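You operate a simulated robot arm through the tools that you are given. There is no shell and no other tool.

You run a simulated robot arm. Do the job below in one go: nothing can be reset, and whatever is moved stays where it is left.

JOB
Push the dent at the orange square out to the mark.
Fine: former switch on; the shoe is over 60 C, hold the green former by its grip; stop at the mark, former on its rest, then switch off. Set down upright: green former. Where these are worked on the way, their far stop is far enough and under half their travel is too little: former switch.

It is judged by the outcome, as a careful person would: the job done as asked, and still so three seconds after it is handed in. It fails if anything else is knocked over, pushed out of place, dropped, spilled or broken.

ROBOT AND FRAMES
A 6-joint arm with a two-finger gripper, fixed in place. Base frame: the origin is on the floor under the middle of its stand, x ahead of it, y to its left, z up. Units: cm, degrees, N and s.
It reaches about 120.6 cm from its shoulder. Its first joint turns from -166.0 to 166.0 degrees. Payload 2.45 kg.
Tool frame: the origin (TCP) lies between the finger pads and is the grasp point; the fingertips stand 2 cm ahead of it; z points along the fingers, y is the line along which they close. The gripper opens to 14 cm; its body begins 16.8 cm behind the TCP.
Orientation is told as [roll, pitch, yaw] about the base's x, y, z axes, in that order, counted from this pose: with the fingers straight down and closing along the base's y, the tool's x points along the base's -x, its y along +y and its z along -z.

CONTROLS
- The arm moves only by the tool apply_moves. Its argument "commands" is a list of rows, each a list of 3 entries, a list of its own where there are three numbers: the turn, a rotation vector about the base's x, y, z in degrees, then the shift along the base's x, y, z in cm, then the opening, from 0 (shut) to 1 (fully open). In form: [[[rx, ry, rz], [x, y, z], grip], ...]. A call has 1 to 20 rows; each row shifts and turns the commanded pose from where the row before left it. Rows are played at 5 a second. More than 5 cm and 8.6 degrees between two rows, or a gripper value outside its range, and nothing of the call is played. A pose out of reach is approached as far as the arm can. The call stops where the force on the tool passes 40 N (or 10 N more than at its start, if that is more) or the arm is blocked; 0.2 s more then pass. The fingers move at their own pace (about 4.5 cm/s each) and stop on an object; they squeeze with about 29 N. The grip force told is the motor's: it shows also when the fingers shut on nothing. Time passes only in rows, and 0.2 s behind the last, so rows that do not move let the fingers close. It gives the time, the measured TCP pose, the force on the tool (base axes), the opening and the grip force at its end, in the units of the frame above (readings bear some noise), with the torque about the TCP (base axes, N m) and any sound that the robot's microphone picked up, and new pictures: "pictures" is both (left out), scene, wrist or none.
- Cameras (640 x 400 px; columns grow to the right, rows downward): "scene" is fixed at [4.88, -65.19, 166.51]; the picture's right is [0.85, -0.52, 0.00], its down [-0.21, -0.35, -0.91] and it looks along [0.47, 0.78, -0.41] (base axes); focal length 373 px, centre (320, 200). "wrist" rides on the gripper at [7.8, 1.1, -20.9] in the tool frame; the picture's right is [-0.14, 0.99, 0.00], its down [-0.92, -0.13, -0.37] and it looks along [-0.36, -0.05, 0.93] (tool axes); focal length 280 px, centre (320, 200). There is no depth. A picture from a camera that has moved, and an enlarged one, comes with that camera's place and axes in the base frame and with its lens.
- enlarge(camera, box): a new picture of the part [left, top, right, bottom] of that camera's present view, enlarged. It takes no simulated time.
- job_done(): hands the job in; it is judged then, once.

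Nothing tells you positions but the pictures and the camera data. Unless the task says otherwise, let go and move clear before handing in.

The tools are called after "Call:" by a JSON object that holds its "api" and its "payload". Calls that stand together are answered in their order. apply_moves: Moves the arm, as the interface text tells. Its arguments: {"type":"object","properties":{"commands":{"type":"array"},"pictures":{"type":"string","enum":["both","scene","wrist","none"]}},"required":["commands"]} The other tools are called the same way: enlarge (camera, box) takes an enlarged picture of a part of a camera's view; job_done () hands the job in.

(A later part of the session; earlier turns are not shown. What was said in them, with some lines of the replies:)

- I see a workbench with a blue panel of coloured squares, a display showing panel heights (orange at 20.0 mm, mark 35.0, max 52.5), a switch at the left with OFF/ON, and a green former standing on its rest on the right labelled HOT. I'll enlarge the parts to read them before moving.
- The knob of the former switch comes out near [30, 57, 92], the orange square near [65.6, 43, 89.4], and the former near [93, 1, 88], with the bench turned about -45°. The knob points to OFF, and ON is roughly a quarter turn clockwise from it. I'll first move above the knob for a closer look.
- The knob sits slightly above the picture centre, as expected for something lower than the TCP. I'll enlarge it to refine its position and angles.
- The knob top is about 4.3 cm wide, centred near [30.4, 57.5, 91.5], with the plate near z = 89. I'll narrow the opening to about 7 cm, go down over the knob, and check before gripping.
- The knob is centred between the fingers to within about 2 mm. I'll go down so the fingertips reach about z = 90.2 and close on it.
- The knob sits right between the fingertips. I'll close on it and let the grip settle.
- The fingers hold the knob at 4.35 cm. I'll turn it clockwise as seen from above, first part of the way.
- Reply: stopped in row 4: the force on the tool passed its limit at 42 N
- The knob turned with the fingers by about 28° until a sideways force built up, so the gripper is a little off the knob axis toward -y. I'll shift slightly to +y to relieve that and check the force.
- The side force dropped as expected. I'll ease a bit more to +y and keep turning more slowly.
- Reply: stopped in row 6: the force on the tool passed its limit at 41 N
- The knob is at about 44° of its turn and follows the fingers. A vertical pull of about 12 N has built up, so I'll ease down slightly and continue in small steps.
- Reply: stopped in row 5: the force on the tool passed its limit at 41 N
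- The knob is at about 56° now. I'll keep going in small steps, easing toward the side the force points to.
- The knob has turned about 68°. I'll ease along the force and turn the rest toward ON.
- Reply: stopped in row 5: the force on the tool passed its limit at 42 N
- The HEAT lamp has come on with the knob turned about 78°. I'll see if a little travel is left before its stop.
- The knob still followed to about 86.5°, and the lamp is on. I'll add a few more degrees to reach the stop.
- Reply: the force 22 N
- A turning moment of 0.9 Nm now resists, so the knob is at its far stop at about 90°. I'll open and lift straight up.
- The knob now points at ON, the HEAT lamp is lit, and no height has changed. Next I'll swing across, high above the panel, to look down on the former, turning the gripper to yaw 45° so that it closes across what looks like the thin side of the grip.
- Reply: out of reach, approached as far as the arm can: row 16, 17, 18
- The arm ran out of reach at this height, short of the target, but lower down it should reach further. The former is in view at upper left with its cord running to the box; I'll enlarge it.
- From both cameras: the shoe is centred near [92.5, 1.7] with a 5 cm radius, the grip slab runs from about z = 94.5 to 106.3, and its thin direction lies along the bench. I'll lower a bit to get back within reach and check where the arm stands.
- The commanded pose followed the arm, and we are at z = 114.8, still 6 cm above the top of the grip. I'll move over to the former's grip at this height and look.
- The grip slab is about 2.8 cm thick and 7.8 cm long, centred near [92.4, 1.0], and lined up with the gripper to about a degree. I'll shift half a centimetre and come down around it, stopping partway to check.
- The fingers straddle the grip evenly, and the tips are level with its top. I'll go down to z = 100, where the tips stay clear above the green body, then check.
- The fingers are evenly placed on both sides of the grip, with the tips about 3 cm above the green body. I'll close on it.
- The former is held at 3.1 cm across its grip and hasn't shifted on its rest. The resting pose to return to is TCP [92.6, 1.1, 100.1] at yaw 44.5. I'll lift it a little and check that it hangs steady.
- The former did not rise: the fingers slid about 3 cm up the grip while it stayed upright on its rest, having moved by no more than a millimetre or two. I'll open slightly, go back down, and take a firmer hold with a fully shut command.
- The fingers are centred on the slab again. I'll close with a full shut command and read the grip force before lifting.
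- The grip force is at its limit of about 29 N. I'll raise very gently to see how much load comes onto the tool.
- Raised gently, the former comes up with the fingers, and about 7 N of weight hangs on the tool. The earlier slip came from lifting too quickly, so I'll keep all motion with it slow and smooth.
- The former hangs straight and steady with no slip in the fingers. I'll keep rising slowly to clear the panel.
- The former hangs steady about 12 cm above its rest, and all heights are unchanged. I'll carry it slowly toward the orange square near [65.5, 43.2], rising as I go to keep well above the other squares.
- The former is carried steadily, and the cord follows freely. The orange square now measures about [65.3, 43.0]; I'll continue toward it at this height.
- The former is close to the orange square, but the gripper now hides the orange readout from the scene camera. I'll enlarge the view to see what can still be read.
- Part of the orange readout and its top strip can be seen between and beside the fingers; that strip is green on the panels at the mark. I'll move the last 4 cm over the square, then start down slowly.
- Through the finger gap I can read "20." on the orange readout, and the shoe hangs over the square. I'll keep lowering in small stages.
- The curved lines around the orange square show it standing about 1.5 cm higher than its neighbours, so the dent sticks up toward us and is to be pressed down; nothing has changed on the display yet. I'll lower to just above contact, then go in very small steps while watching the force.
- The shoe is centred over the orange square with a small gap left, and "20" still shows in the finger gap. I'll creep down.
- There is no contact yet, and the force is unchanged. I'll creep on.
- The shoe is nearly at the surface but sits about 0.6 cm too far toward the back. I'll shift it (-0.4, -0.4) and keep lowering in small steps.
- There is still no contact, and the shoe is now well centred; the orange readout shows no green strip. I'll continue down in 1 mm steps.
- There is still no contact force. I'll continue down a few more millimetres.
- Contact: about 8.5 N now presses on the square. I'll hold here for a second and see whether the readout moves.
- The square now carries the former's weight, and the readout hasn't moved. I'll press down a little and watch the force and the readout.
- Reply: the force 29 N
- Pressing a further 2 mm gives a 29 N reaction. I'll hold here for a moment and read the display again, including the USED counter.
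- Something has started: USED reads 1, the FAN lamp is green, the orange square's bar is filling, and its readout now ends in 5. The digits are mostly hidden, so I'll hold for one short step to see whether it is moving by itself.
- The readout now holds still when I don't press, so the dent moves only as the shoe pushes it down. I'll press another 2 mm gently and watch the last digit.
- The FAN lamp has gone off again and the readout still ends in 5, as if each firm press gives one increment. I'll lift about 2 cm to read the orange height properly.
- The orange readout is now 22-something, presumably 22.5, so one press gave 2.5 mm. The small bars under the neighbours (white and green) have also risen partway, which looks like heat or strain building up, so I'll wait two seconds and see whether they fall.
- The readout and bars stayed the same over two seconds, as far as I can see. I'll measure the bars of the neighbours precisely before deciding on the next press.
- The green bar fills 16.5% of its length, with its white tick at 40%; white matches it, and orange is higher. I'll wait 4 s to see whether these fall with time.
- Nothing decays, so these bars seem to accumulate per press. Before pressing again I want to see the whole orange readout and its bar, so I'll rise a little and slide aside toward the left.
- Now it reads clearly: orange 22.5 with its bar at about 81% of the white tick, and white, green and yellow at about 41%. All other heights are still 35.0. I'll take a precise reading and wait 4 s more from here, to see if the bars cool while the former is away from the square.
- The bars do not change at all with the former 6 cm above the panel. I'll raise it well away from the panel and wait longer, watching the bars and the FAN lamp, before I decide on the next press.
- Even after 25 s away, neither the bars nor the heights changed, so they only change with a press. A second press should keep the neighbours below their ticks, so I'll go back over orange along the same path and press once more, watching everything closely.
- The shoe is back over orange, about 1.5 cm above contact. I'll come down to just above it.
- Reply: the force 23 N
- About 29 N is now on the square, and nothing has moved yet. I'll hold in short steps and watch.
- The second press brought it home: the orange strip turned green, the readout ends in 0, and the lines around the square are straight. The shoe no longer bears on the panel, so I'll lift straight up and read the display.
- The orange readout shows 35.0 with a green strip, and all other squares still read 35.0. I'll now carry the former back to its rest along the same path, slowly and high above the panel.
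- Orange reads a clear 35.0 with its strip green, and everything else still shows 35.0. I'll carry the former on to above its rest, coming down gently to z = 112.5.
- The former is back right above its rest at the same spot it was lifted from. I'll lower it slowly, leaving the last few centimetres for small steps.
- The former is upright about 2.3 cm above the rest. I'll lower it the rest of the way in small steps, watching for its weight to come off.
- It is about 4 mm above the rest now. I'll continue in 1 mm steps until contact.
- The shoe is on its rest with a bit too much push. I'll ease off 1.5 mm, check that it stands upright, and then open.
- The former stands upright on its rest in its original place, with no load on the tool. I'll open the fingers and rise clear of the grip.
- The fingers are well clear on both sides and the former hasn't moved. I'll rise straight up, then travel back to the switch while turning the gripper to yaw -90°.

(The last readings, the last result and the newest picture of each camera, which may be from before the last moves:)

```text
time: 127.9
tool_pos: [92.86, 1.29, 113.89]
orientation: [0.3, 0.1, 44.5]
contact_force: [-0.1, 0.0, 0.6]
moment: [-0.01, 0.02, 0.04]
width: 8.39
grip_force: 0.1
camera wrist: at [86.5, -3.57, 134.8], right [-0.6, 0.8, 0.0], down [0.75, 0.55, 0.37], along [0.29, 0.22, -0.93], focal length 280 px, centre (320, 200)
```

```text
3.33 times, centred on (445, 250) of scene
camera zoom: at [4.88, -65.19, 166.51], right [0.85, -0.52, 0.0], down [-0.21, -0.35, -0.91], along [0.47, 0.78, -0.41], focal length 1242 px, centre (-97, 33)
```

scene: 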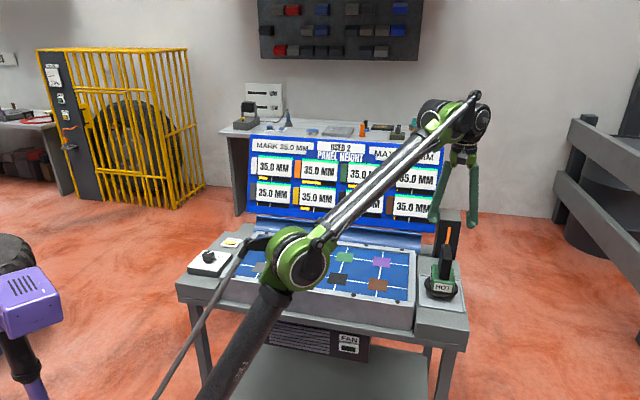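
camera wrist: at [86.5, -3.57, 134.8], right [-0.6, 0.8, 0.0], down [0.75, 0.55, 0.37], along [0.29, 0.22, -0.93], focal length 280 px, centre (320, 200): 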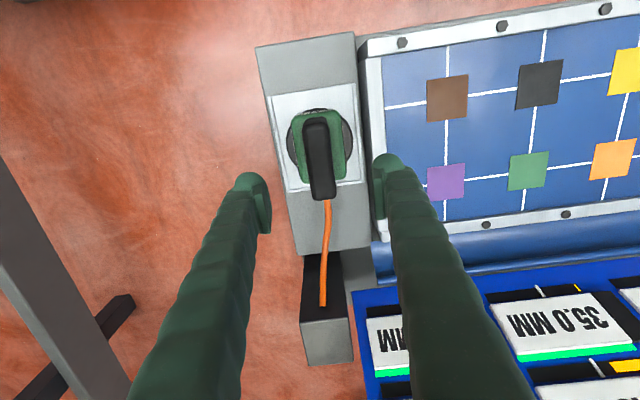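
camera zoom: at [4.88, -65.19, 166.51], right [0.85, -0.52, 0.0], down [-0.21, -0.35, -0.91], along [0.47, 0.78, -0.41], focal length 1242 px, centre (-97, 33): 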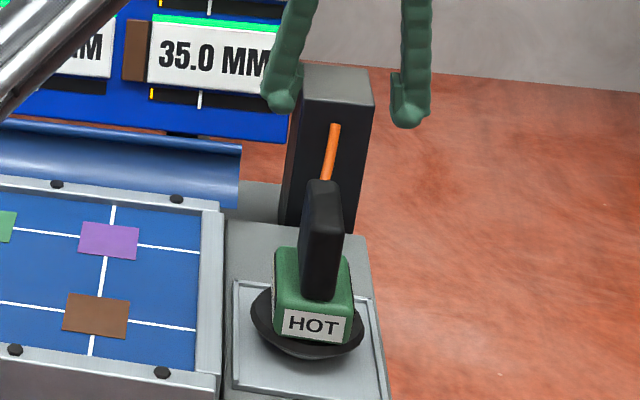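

The former stands undisturbed on its rest. Now I'll travel back to the switch on the far side, turning the gripper as I go.

Call:
{"api": "apply_moves", "payload": {"commands": [[[0, 0, -6.725], [-3.12, 2.83, 0.03], 0.5], [[0, 0, -6.725], [-3.12, 2.83, 0.03], 0.5], [[0, 0, -6.725], [-3.12, 2.83, 0.03], 0.5], [[0, 0, -6.725], [-3.12, 2.83, 0.03], 0.5], [[0, 0, -6.725], [-3.12, 2.83, 0.03], 0.5], [[0, 0, -6.725], [-3.12, 2.83, 0.03], 0.5], [[0, 0, -6.725], [-3.12, 2.83, 0.03], 0.5], [[0, 0, -6.725], [-3.12, 2.83, 0.03], 0.5], [[0, 0, -6.725], [-3.12, 2.83, 0.03], 0.5], [[0, 0, -6.725], [-3.12, 2.83, 0.03], 0.5], [[0, 0, -6.725], [-3.12, 2.83, 0.03], 0.5], [[0, 0, -6.725], [-3.12, 2.83, 0.03], 0.5], [[0, 0, -6.725], [-3.12, 2.83, 0.03], 0.5], [[0, 0, -6.725], [-3.12, 2.83, 0.03], 0.5], [[0, 0, -6.725], [-3.12, 2.83, 0.03], 0.5], [[0, 0, -6.725], [-3.12, 2.83, 0.03], 0.5], [[0, 0, -6.725], [-3.12, 2.83, 0.03], 0.5], [[0, 0, -6.725], [-3.12, 2.83, 0.03], 0.5], [[0, 0, -6.725], [-3.12, 2.83, 0.03], 0.5], [[0, 0, -6.725], [-3.0, 2.83, 0.03], 0.5]], "pictures": "both"}}

Call:
{"api": "enlarge", "payload": {"camera": "scene", "box": [250, 130, 450, 240]}}

Call:
{"api": "enlarge", "payload": {"camera": "wrist", "box": [250, 80, 390, 200]}}

```text
time: 132.1
tool_pos: [30.4, 57.57, 114.4]
orientation: [0.2, 0.0, -90.0]
contact_force: [1.1, -0.6, 0.2]
moment: [0.01, 0.01, 0.01]
width: 7.01
grip_force: 0.1
camera wrist: at [31.46, 65.52, 135.26], right [0.99, -0.14, 0.0], down [-0.13, -0.92, 0.37], along [-0.05, -0.37, -0.93], focal length 280 px, centre (320, 200)
```

scene: 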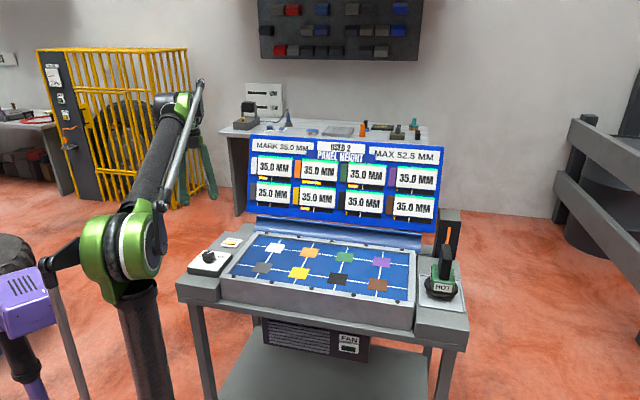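
wrist: 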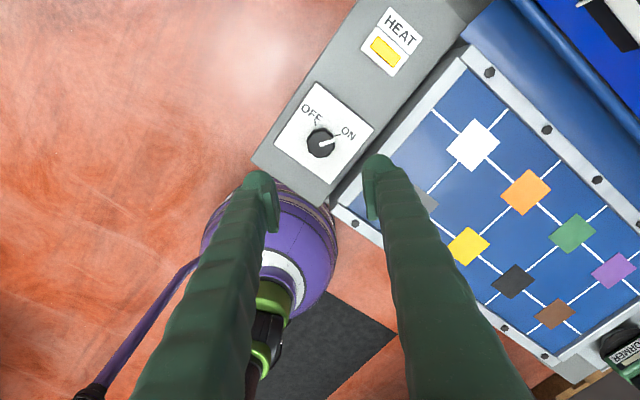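

```text
3.20 times, centred on (350, 185) of scene
camera zoom: at [4.88, -65.19, 166.51], right [0.85, -0.52, 0.0], down [-0.21, -0.35, -0.91], along [0.47, 0.78, -0.41], focal length 1192 px, centre (224, 248)
```

zoom: 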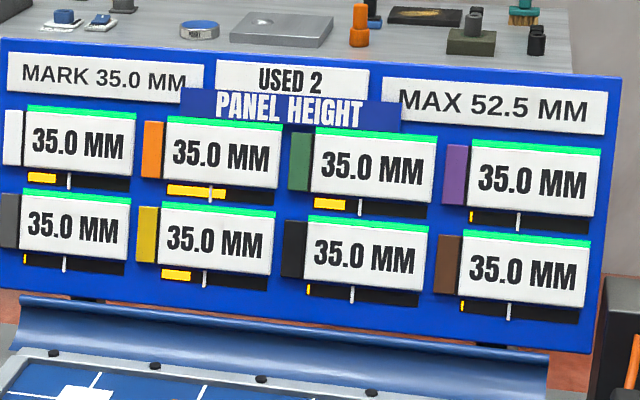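

```text
3.33 times, centred on (320, 140) of wrist
camera zoom: at [31.46, 65.52, 135.26], right [0.99, -0.14, 0.0], down [-0.13, -0.92, 0.37], along [-0.05, -0.37, -0.93], focal length 935 px, centre (320, 400)
```

zoom: 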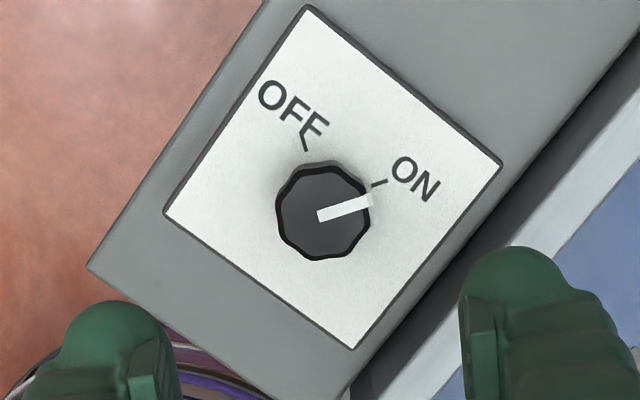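

All eight squares read 35.0. The knob still points to ON and sits right below; I'll go down over it again and check the centring.

Call:
{"api": "apply_moves", "payload": {"commands": [[[0, 0, 0], [0.1, 0.1, -4], 0.5], [[0, 0, 0], [0, 0, -4], 0.5], [[0, 0, 0], [0, 0, -4], 0.5], [[0, 0, 0], [0, 0, -4], 0.5], [[0, 0, 0], [0, 0, -3], 0.5], [[0, 0, 0], [0, 0, 0], 0.5]], "pictures": "both"}}

Call:
{"api": "enlarge", "payload": {"camera": "wrist", "box": [230, 110, 410, 240]}}

```text
time: 133.5
tool_pos: [30.53, 57.84, 95.71]
orientation: [0.2, 0.0, -89.9]
contact_force: [-0.2, 0.5, 0.7]
moment: [0.02, 0.0, 0.0]
width: 7.01
grip_force: 0.0
camera wrist: at [31.47, 65.7, 116.48], right [0.99, -0.14, 0.0], down [-0.13, -0.92, 0.37], along [-0.05, -0.37, -0.93], focal length 280 px, centre (320, 200)
```

scene: 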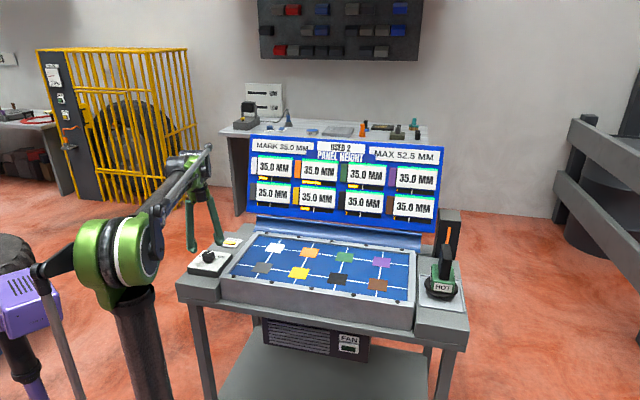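
wrist: 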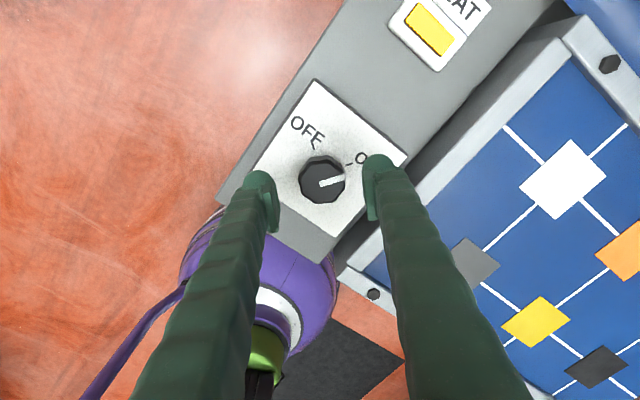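

```text
3.08 times, centred on (320, 175) of wrist
camera zoom: at [31.47, 65.7, 116.48], right [0.99, -0.14, 0.0], down [-0.13, -0.92, 0.37], along [-0.05, -0.37, -0.93], focal length 863 px, centre (320, 277)
```

zoom: 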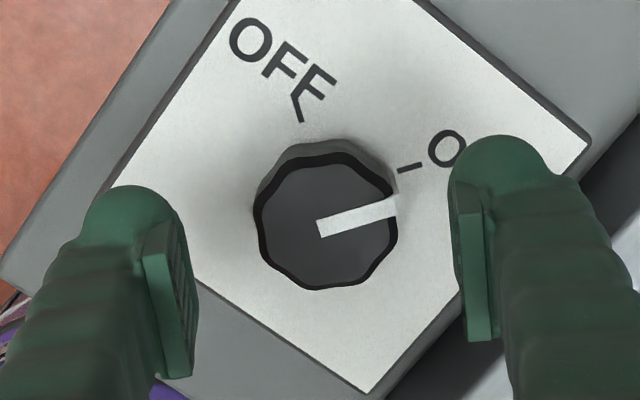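

The knob is centred between the fingers. I'll go down to the same height as before, close on it, and check the forces.

Call:
{"api": "apply_moves", "payload": {"commands": [[[0, 0, 0], [0.05, -0.1, -1.7], 0.5], [[0, 0, 0], [0, 0, -1.6], 0.5], [[0, 0, 0], [0, 0, 0], 0.5], [[0, 0, 0], [0, 0, 0], 0.35], [[0, 0, 0], [0, 0, 0], 0.2], [[0, 0, 0], [0, 0, 0], 0.2], [[0, 0, 0], [0, 0, 0], 0.2], [[0, 0, 0], [0, 0, 0], 0.2]], "pictures": "wrist"}}

```text
time: 135.3
tool_pos: [30.46, 57.78, 92.27]
orientation: [0.2, 0.0, -89.9]
contact_force: [3.2, -0.3, -1.6]
moment: [0.0, -0.07, 0.0]
width: 4.37
grip_force: 44.8
camera wrist: at [31.61, 65.64, 113.19], right [0.99, -0.14, 0.0], down [-0.13, -0.92, 0.37], along [-0.05, -0.37, -0.93], focal length 280 px, centre (320, 200)
```

wrist: 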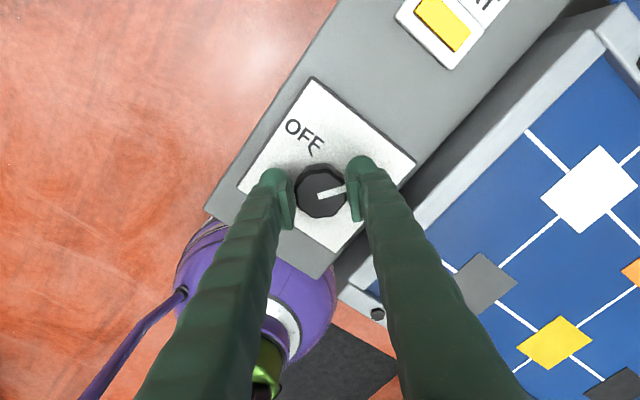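

The knob is held with almost no side force. I'll turn it back counterclockwise toward OFF in small steps.

Call:
{"api": "apply_moves", "payload": {"commands": [[[0, 0, 0], [0.04, 0, 0], 0.2], [[0, 0, 3], [0, 0, 0], 0.2], [[0, 0, 3], [0, 0, 0], 0.2], [[0, 0, 3], [0, 0, 0], 0.2], [[0, 0, 3], [0, 0, 0], 0.2], [[0, 0, 0], [0, 0, 0], 0.2]], "pictures": "none"}}

```text
time: 136.7
tool_pos: [30.5, 57.86, 92.35]
orientation: [0.2, 0.0, -77.8]
contact_force: [-7.9, 0.7, 3.0]
moment: [0.09, 0.11, -0.02]
width: 4.38
grip_force: 44.6
```

Call:
{"api": "apply_moves", "payload": {"commands": [[[0, 0, 0], [-0.12, 0, 0.04], 0.2], [[0, 0, 3], [0, 0, 0], 0.2], [[0, 0, 3], [0, 0, 0], 0.2], [[0, 0, 3], [0, 0, 0], 0.2], [[0, 0, 3], [0, 0, 0], 0.2], [[0, 0, 0], [0, 0, 0], 0.2]], "pictures": "wrist"}}

```text
time: 138.1
tool_pos: [30.54, 57.71, 92.22]
orientation: [0.2, 0.0, -65.7]
contact_force: [-11.4, 6.7, -9.9]
moment: [0.12, 0.13, -0.02]
width: 4.35
grip_force: 45.1
camera wrist: at [28.2, 65.34, 113.19], right [0.96, 0.28, 0.0], down [0.26, -0.89, 0.37], along [0.11, -0.35, -0.93], focal length 280 px, centre (320, 200)
```

wrist: 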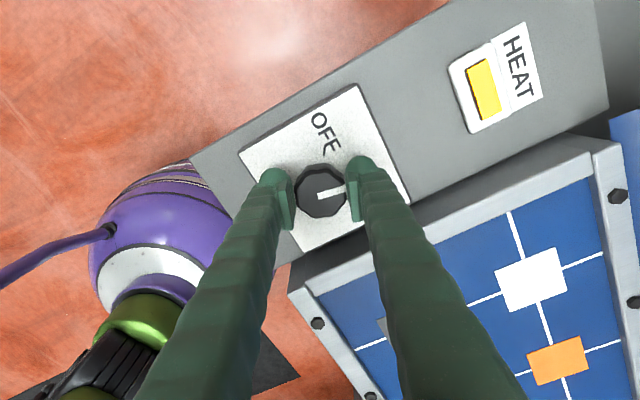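

The knob follows the fingers. I'll ease along the force and continue.

Call:
{"api": "apply_moves", "payload": {"commands": [[[0, 0, 0], [-0.13, 0.08, -0.1], 0.2], [[0, 0, 3], [0, 0, 0], 0.2], [[0, 0, 3], [0, 0, 0], 0.2], [[0, 0, 3], [0, 0, 0], 0.2], [[0, 0, 3], [0, 0, 0], 0.2], [[0, 0, 0], [0, 0, 0], 0.2]], "pictures": "none"}}

```text
time: 139.5
tool_pos: [30.41, 57.74, 92.31]
orientation: [0.2, 0.0, -53.9]
contact_force: [5.6, 11.0, 34.8]
moment: [0.02, -0.16, 0.05]
width: 4.33
grip_force: 45.0
```

An upward push of 35 N shows I eased too far down. I'll come up 1.5 mm and check before turning further.

Call:
{"api": "apply_moves", "payload": {"commands": [[[0, 0, 0], [0.04, 0.08, 0.12], 0.2], [[0, 0, 0], [0, 0, 0], 0.2]], "pictures": "none"}}

```text
time: 140.1
tool_pos: [30.3, 57.72, 92.36]
orientation: [0.1, -0.2, -53.9]
contact_force: [0.4, -5.9, 2.4]
moment: [-0.03, -0.02, 0.0]
width: 4.34
grip_force: 44.8
```

Call:
{"api": "apply_moves", "payload": {"commands": [[[0, 0, 3], [0, -0.04, 0], 0.2], [[0, 0, 3], [0, 0, 0], 0.2], [[0, 0, 3], [0, 0, 0], 0.2], [[0, 0, 3], [0, 0, 0], 0.2], [[0, 0, 0], [0, 0, 0], 0.2]], "pictures": "wrist"}}

```text
time: 141.3
tool_pos: [30.28, 57.67, 92.33]
orientation: [0.1, 0.1, -41.9]
contact_force: [-5.7, -21.8, -25.4]
moment: [-0.06, 0.12, -0.06]
width: 4.36
grip_force: 44.9
camera wrist: at [25.23, 63.7, 113.18], right [0.76, 0.65, 0.0], down [0.6, -0.71, 0.37], along [0.24, -0.28, -0.93], focal length 280 px, centre (320, 200)
```

wrist: 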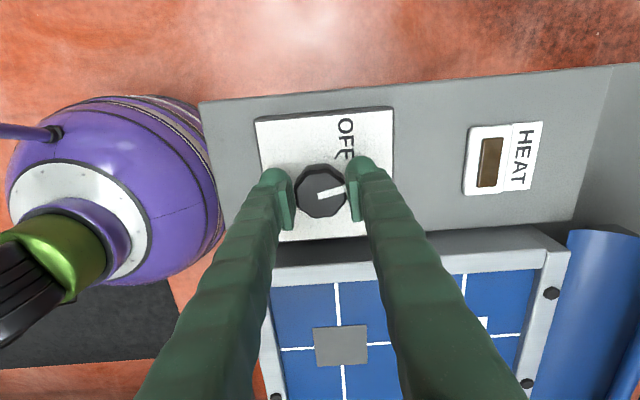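

The HEAT lamp is off now at mid-turn, and I'll carry on to the OFF stop. I'll ease along the forces first.

Call:
{"api": "apply_moves", "payload": {"commands": [[[0, 0, 0], [-0.03, -0.15, -0.05], 0.2], [[0, 0, 0], [0, 0, 0], 0.2]], "pictures": "none"}}

Call:
{"api": "apply_moves", "payload": {"commands": [[[0, 0, 3], [0, 0, 0], 0.2], [[0, 0, 3], [0, 0, 0], 0.2], [[0, 0, 3], [0, 0, 0], 0.2], [[0, 0, 0], [0, 0, 0], 0.2]], "pictures": "none"}}

```text
time: 141.9
tool_pos: [30.31, 57.7, 92.29]
orientation: [0.2, 0.1, -41.9]
contact_force: [-3.8, -15.3, -8.7]
moment: [-0.13, 0.08, -0.03]
width: 4.33
grip_force: 44.4
```

```text
time: 142.9
tool_pos: [30.32, 57.66, 92.43]
orientation: [0.2, 0.0, -32.9]
contact_force: [-8.8, -14.0, 13.4]
moment: [-0.23, 0.18, -0.04]
width: 4.36
grip_force: 45.6
```

Call:
{"api": "apply_moves", "payload": {"commands": [[[0, 0, 0], [-0.1, -0.15, 0.05], 0.2], [[0, 0, 3], [0, 0, 0], 0.2], [[0, 0, 3], [0, 0, 0], 0.2], [[0, 0, 3], [0, 0, 0], 0.2], [[0, 0, 0], [0, 0, 0], 0.2]], "pictures": "none"}}

Call:
{"api": "apply_moves", "payload": {"commands": [[[0, 0, 0], [-0.03, -0.1, 0], 0.2], [[0, 0, 3], [0, 0, 0], 0.2], [[0, 0, 3], [0, 0, 0], 0.2], [[0, 0, 3], [0, 0, 0], 0.2], [[0, 0, 0], [0, 0, 0], 0.2]], "pictures": "wrist"}}

```text
time: 144.1
tool_pos: [30.35, 57.47, 92.2]
orientation: [0.2, 0.0, -23.8]
contact_force: [-2.3, 8.0, -3.3]
moment: [0.14, 0.05, -0.02]
width: 4.34
grip_force: 44.8
```

```text
time: 145.3
tool_pos: [30.32, 57.65, 92.24]
orientation: [0.3, 0.1, -15.0]
contact_force: [-2.6, 9.9, -4.4]
moment: [0.08, -0.02, 0.03]
width: 4.35
grip_force: 44.7
stopped in row 5: the force on the tool passed its limit at 41 N (the readings are from after the stop); the commanded pose is now the measured one
camera wrist: at [22.98, 60.51, 113.18], right [0.39, 0.92, 0.01], down [0.86, -0.36, 0.37], along [0.34, -0.14, -0.93], focal length 280 px, centre (320, 200)
```

wrist: 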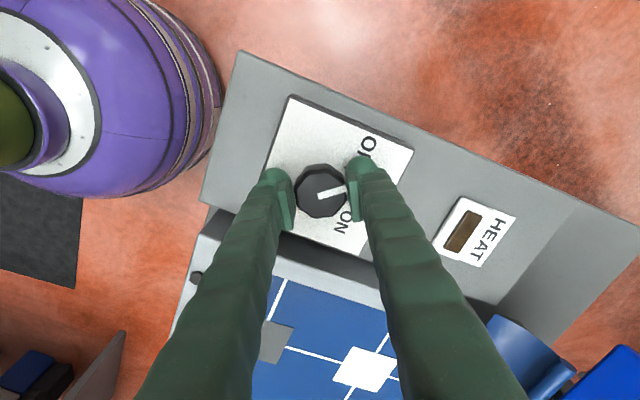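

The knob has about 15° left to its OFF stop, and the HEAT lamp is dark. I'll ease and turn the rest.

Call:
{"api": "apply_moves", "payload": {"commands": [[[0, 0, 0], [-0.03, 0.12, -0.03], 0.2], [[0, 0, 3], [0, 0, 0], 0.2], [[0, 0, 3], [0, 0, 0], 0.2], [[0, 0, 3], [0, 0, 0], 0.2], [[0, 0, 0], [0, 0, 0], 0.2]], "pictures": "none"}}

Call:
{"api": "apply_moves", "payload": {"commands": [[[0, 0, 2], [0, 0, 0], 0.2], [[0, 0, 2], [0, 0, 0], 0.2], [[0, 0, 1.5], [0, 0, 0], 0.2], [[0, 0, 0], [0, 0, 0], 0.2]], "pictures": "wrist"}}

```text
time: 146.5
tool_pos: [30.22, 57.48, 92.3]
orientation: [0.2, 0.0, -5.9]
contact_force: [-5.2, -18.6, -8.0]
moment: [-0.27, 0.05, 0.01]
width: 4.33
grip_force: 45.2
```

```text
time: 147.3
tool_pos: [30.16, 57.42, 92.31]
orientation: [0.1, 0.0, -1.2]
contact_force: [-1.0, -10.7, -1.1]
moment: [-0.08, 0.06, -0.02]
width: 4.35
grip_force: 45.1
stopped in row 3: the force on the tool passed its limit at 41 N (the readings are from after the stop); the commanded pose is now the measured one
camera wrist: at [22.48, 58.69, 113.18], right [0.16, 0.99, 0.0], down [0.92, -0.15, 0.37], along [0.36, -0.06, -0.93], focal length 280 px, centre (320, 200)
```

wrist: 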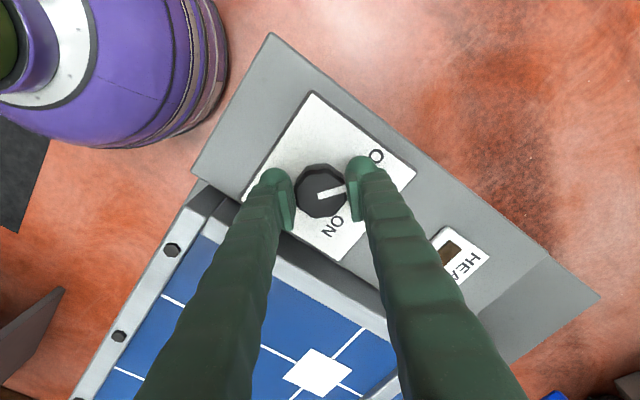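

The knob is almost back where it started. I'll ease and turn the last couple of degrees up to the stop.

Call:
{"api": "apply_moves", "payload": {"commands": [[[0, 0, 0], [0, -0.12, 0], 0.2], [[0, 0, 1.5], [0, 0, 0], 0.2], [[0, 0, 1.5], [0, 0, 0], 0.2], [[0, 0, 0], [0, 0, 0], 0.2]], "pictures": "none"}}

```text
time: 148.3
tool_pos: [30.33, 57.39, 92.25]
orientation: [0.2, 0.1, 1.9]
contact_force: [-4.9, -0.4, -7.3]
moment: [0.06, 0.14, -0.97]
width: 4.33
grip_force: 44.6
```

A 0.97 Nm moment resists, so the knob is at its OFF stop. I'll open and lift straight up.

Call:
{"api": "apply_moves", "payload": {"commands": [[[0, 0, -1], [0, 0, 0], 0.5], [[0, 0, 0], [0, 0, 0], 0.5], [[0, 0, 0], [0, 0, 0], 0.5], [[0, 0, 0], [0, 0, 2], 0.5], [[0, 0, 0], [0, 0, 4], 0.5], [[0, 0, 0], [0, 0, 4], 0.5], [[0, 0, 0], [0, 0, 4], 0.5], [[0, 0, 0], [0, 0, 4], 0.5], [[0, 0, 0], [0, 0, 4], 0.5], [[0, 0, 0], [0, 0, 4], 0.5], [[0, 0, 0], [0, 0, 0], 0.5]], "pictures": "both"}}

Call:
{"api": "enlarge", "payload": {"camera": "scene", "box": [180, 220, 300, 295]}}

Call:
{"api": "enlarge", "payload": {"camera": "scene", "box": [250, 130, 450, 240]}}

Call:
{"api": "enlarge", "payload": {"camera": "scene", "box": [380, 200, 500, 320]}}

Call:
{"api": "enlarge", "payload": {"camera": "scene", "box": [220, 225, 420, 325]}}

```text
time: 150.7
tool_pos: [30.3, 57.51, 118.15]
orientation: [0.2, 0.2, 0.7]
contact_force: [0.1, -0.7, 0.0]
moment: [0.01, -0.03, -0.01]
width: 7.01
grip_force: 0.1
camera wrist: at [22.46, 58.44, 139.14], right [0.12, 0.99, 0.0], down [0.92, -0.12, 0.37], along [0.37, -0.04, -0.93], focal length 280 px, centre (320, 200)
```

scene: 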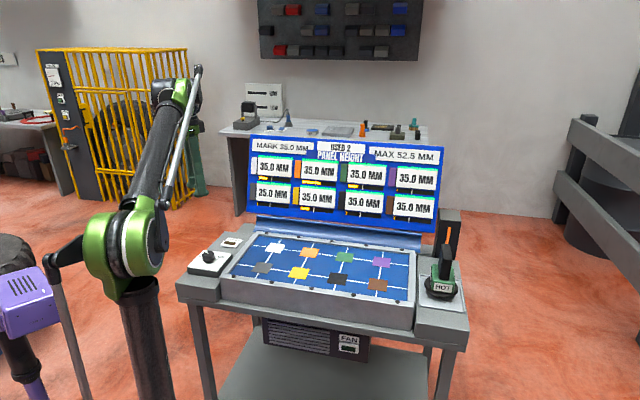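
wrist: 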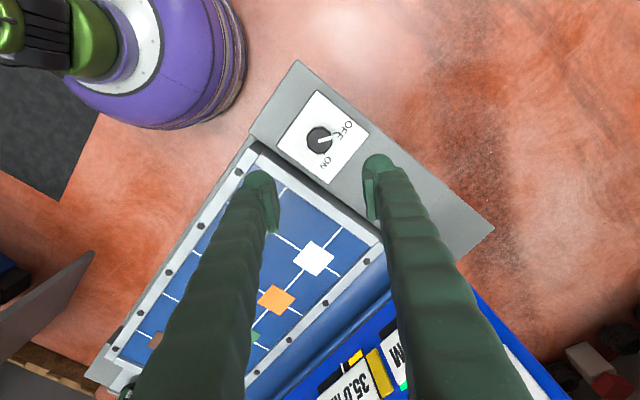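

```text
5.33 times, centred on (240, 258) of scene
camera zoom: at [4.88, -65.19, 166.51], right [0.85, -0.52, 0.0], down [-0.21, -0.35, -0.91], along [0.47, 0.78, -0.41], focal length 1987 px, centre (747, -107)
```

zoom: 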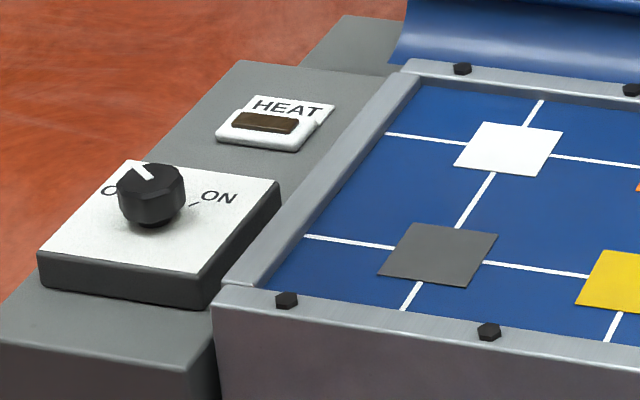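

```text
3.20 times, centred on (350, 185) of scene
camera zoom: at [4.88, -65.19, 166.51], right [0.85, -0.52, 0.0], down [-0.21, -0.35, -0.91], along [0.47, 0.78, -0.41], focal length 1192 px, centre (224, 248)
```

zoom: 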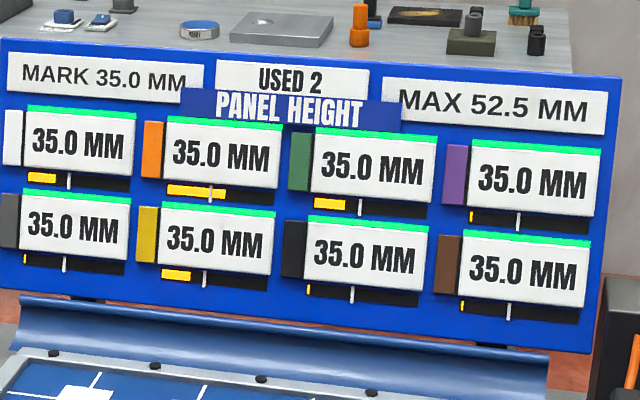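

```text
3.33 times, centred on (440, 260) of scene
camera zoom: at [4.88, -65.19, 166.51], right [0.85, -0.52, 0.0], down [-0.21, -0.35, -0.91], along [0.47, 0.78, -0.41], focal length 1242 px, centre (-80, 0)
```

zoom: 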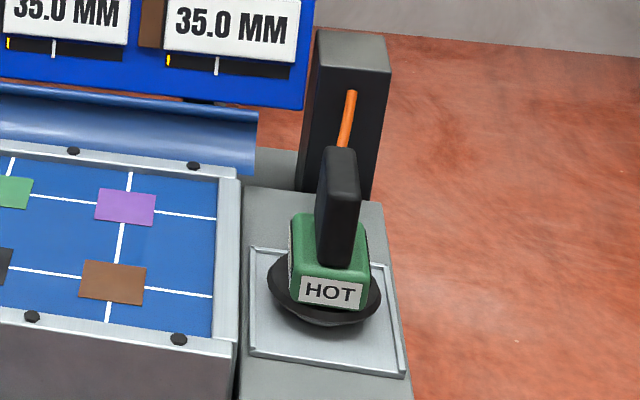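

```text
3.20 times, centred on (320, 275) of scene
camera zoom: at [4.88, -65.19, 166.51], right [0.85, -0.52, 0.0], down [-0.21, -0.35, -0.91], along [0.47, 0.78, -0.41], focal length 1192 px, centre (320, -40)
```

zoom: 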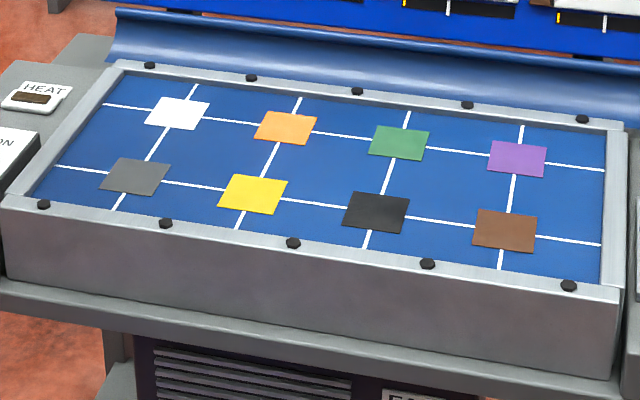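

Everything is as asked: orange reads 35.0 at the mark, all other squares are still 35.0, and the former stands upright on its rest. The switch points to OFF with the HEAT lamp dark, and the arm is clear, so I'll hand in.

Call:
{"api": "job_done", "payload": {}}

```text
The job is handed in.
```

The dent at the orange square is out to the mark: its readout went from 20.0 mm to 35.0 mm with the strip green. The other seven squares still read 35.0 mm.

- **Presses:** It took two firm presses with the hot shoe, and the USED counter reads 2. The first moved the square 2.5 mm; the second took it the rest of the way to the mark.
- **Former:** It is back upright on its rest in its original place.
- **Switch:** It is at its OFF stop and the HEAT lamp is dark.
- **Small slip:** On my first try at lifting the former, my fingers slid up the grip. It stayed on its rest, and I took a new hold and lifted more slowly.
- **Bars on the display:** The small bars under orange and its neighbours (white, green and yellow) rose with each press and had not dropped by the end. Orange's is now past its white tick. No other square's height changed, and I don't know what these bars measure.

The arm was clear of everything when I handed the job in.
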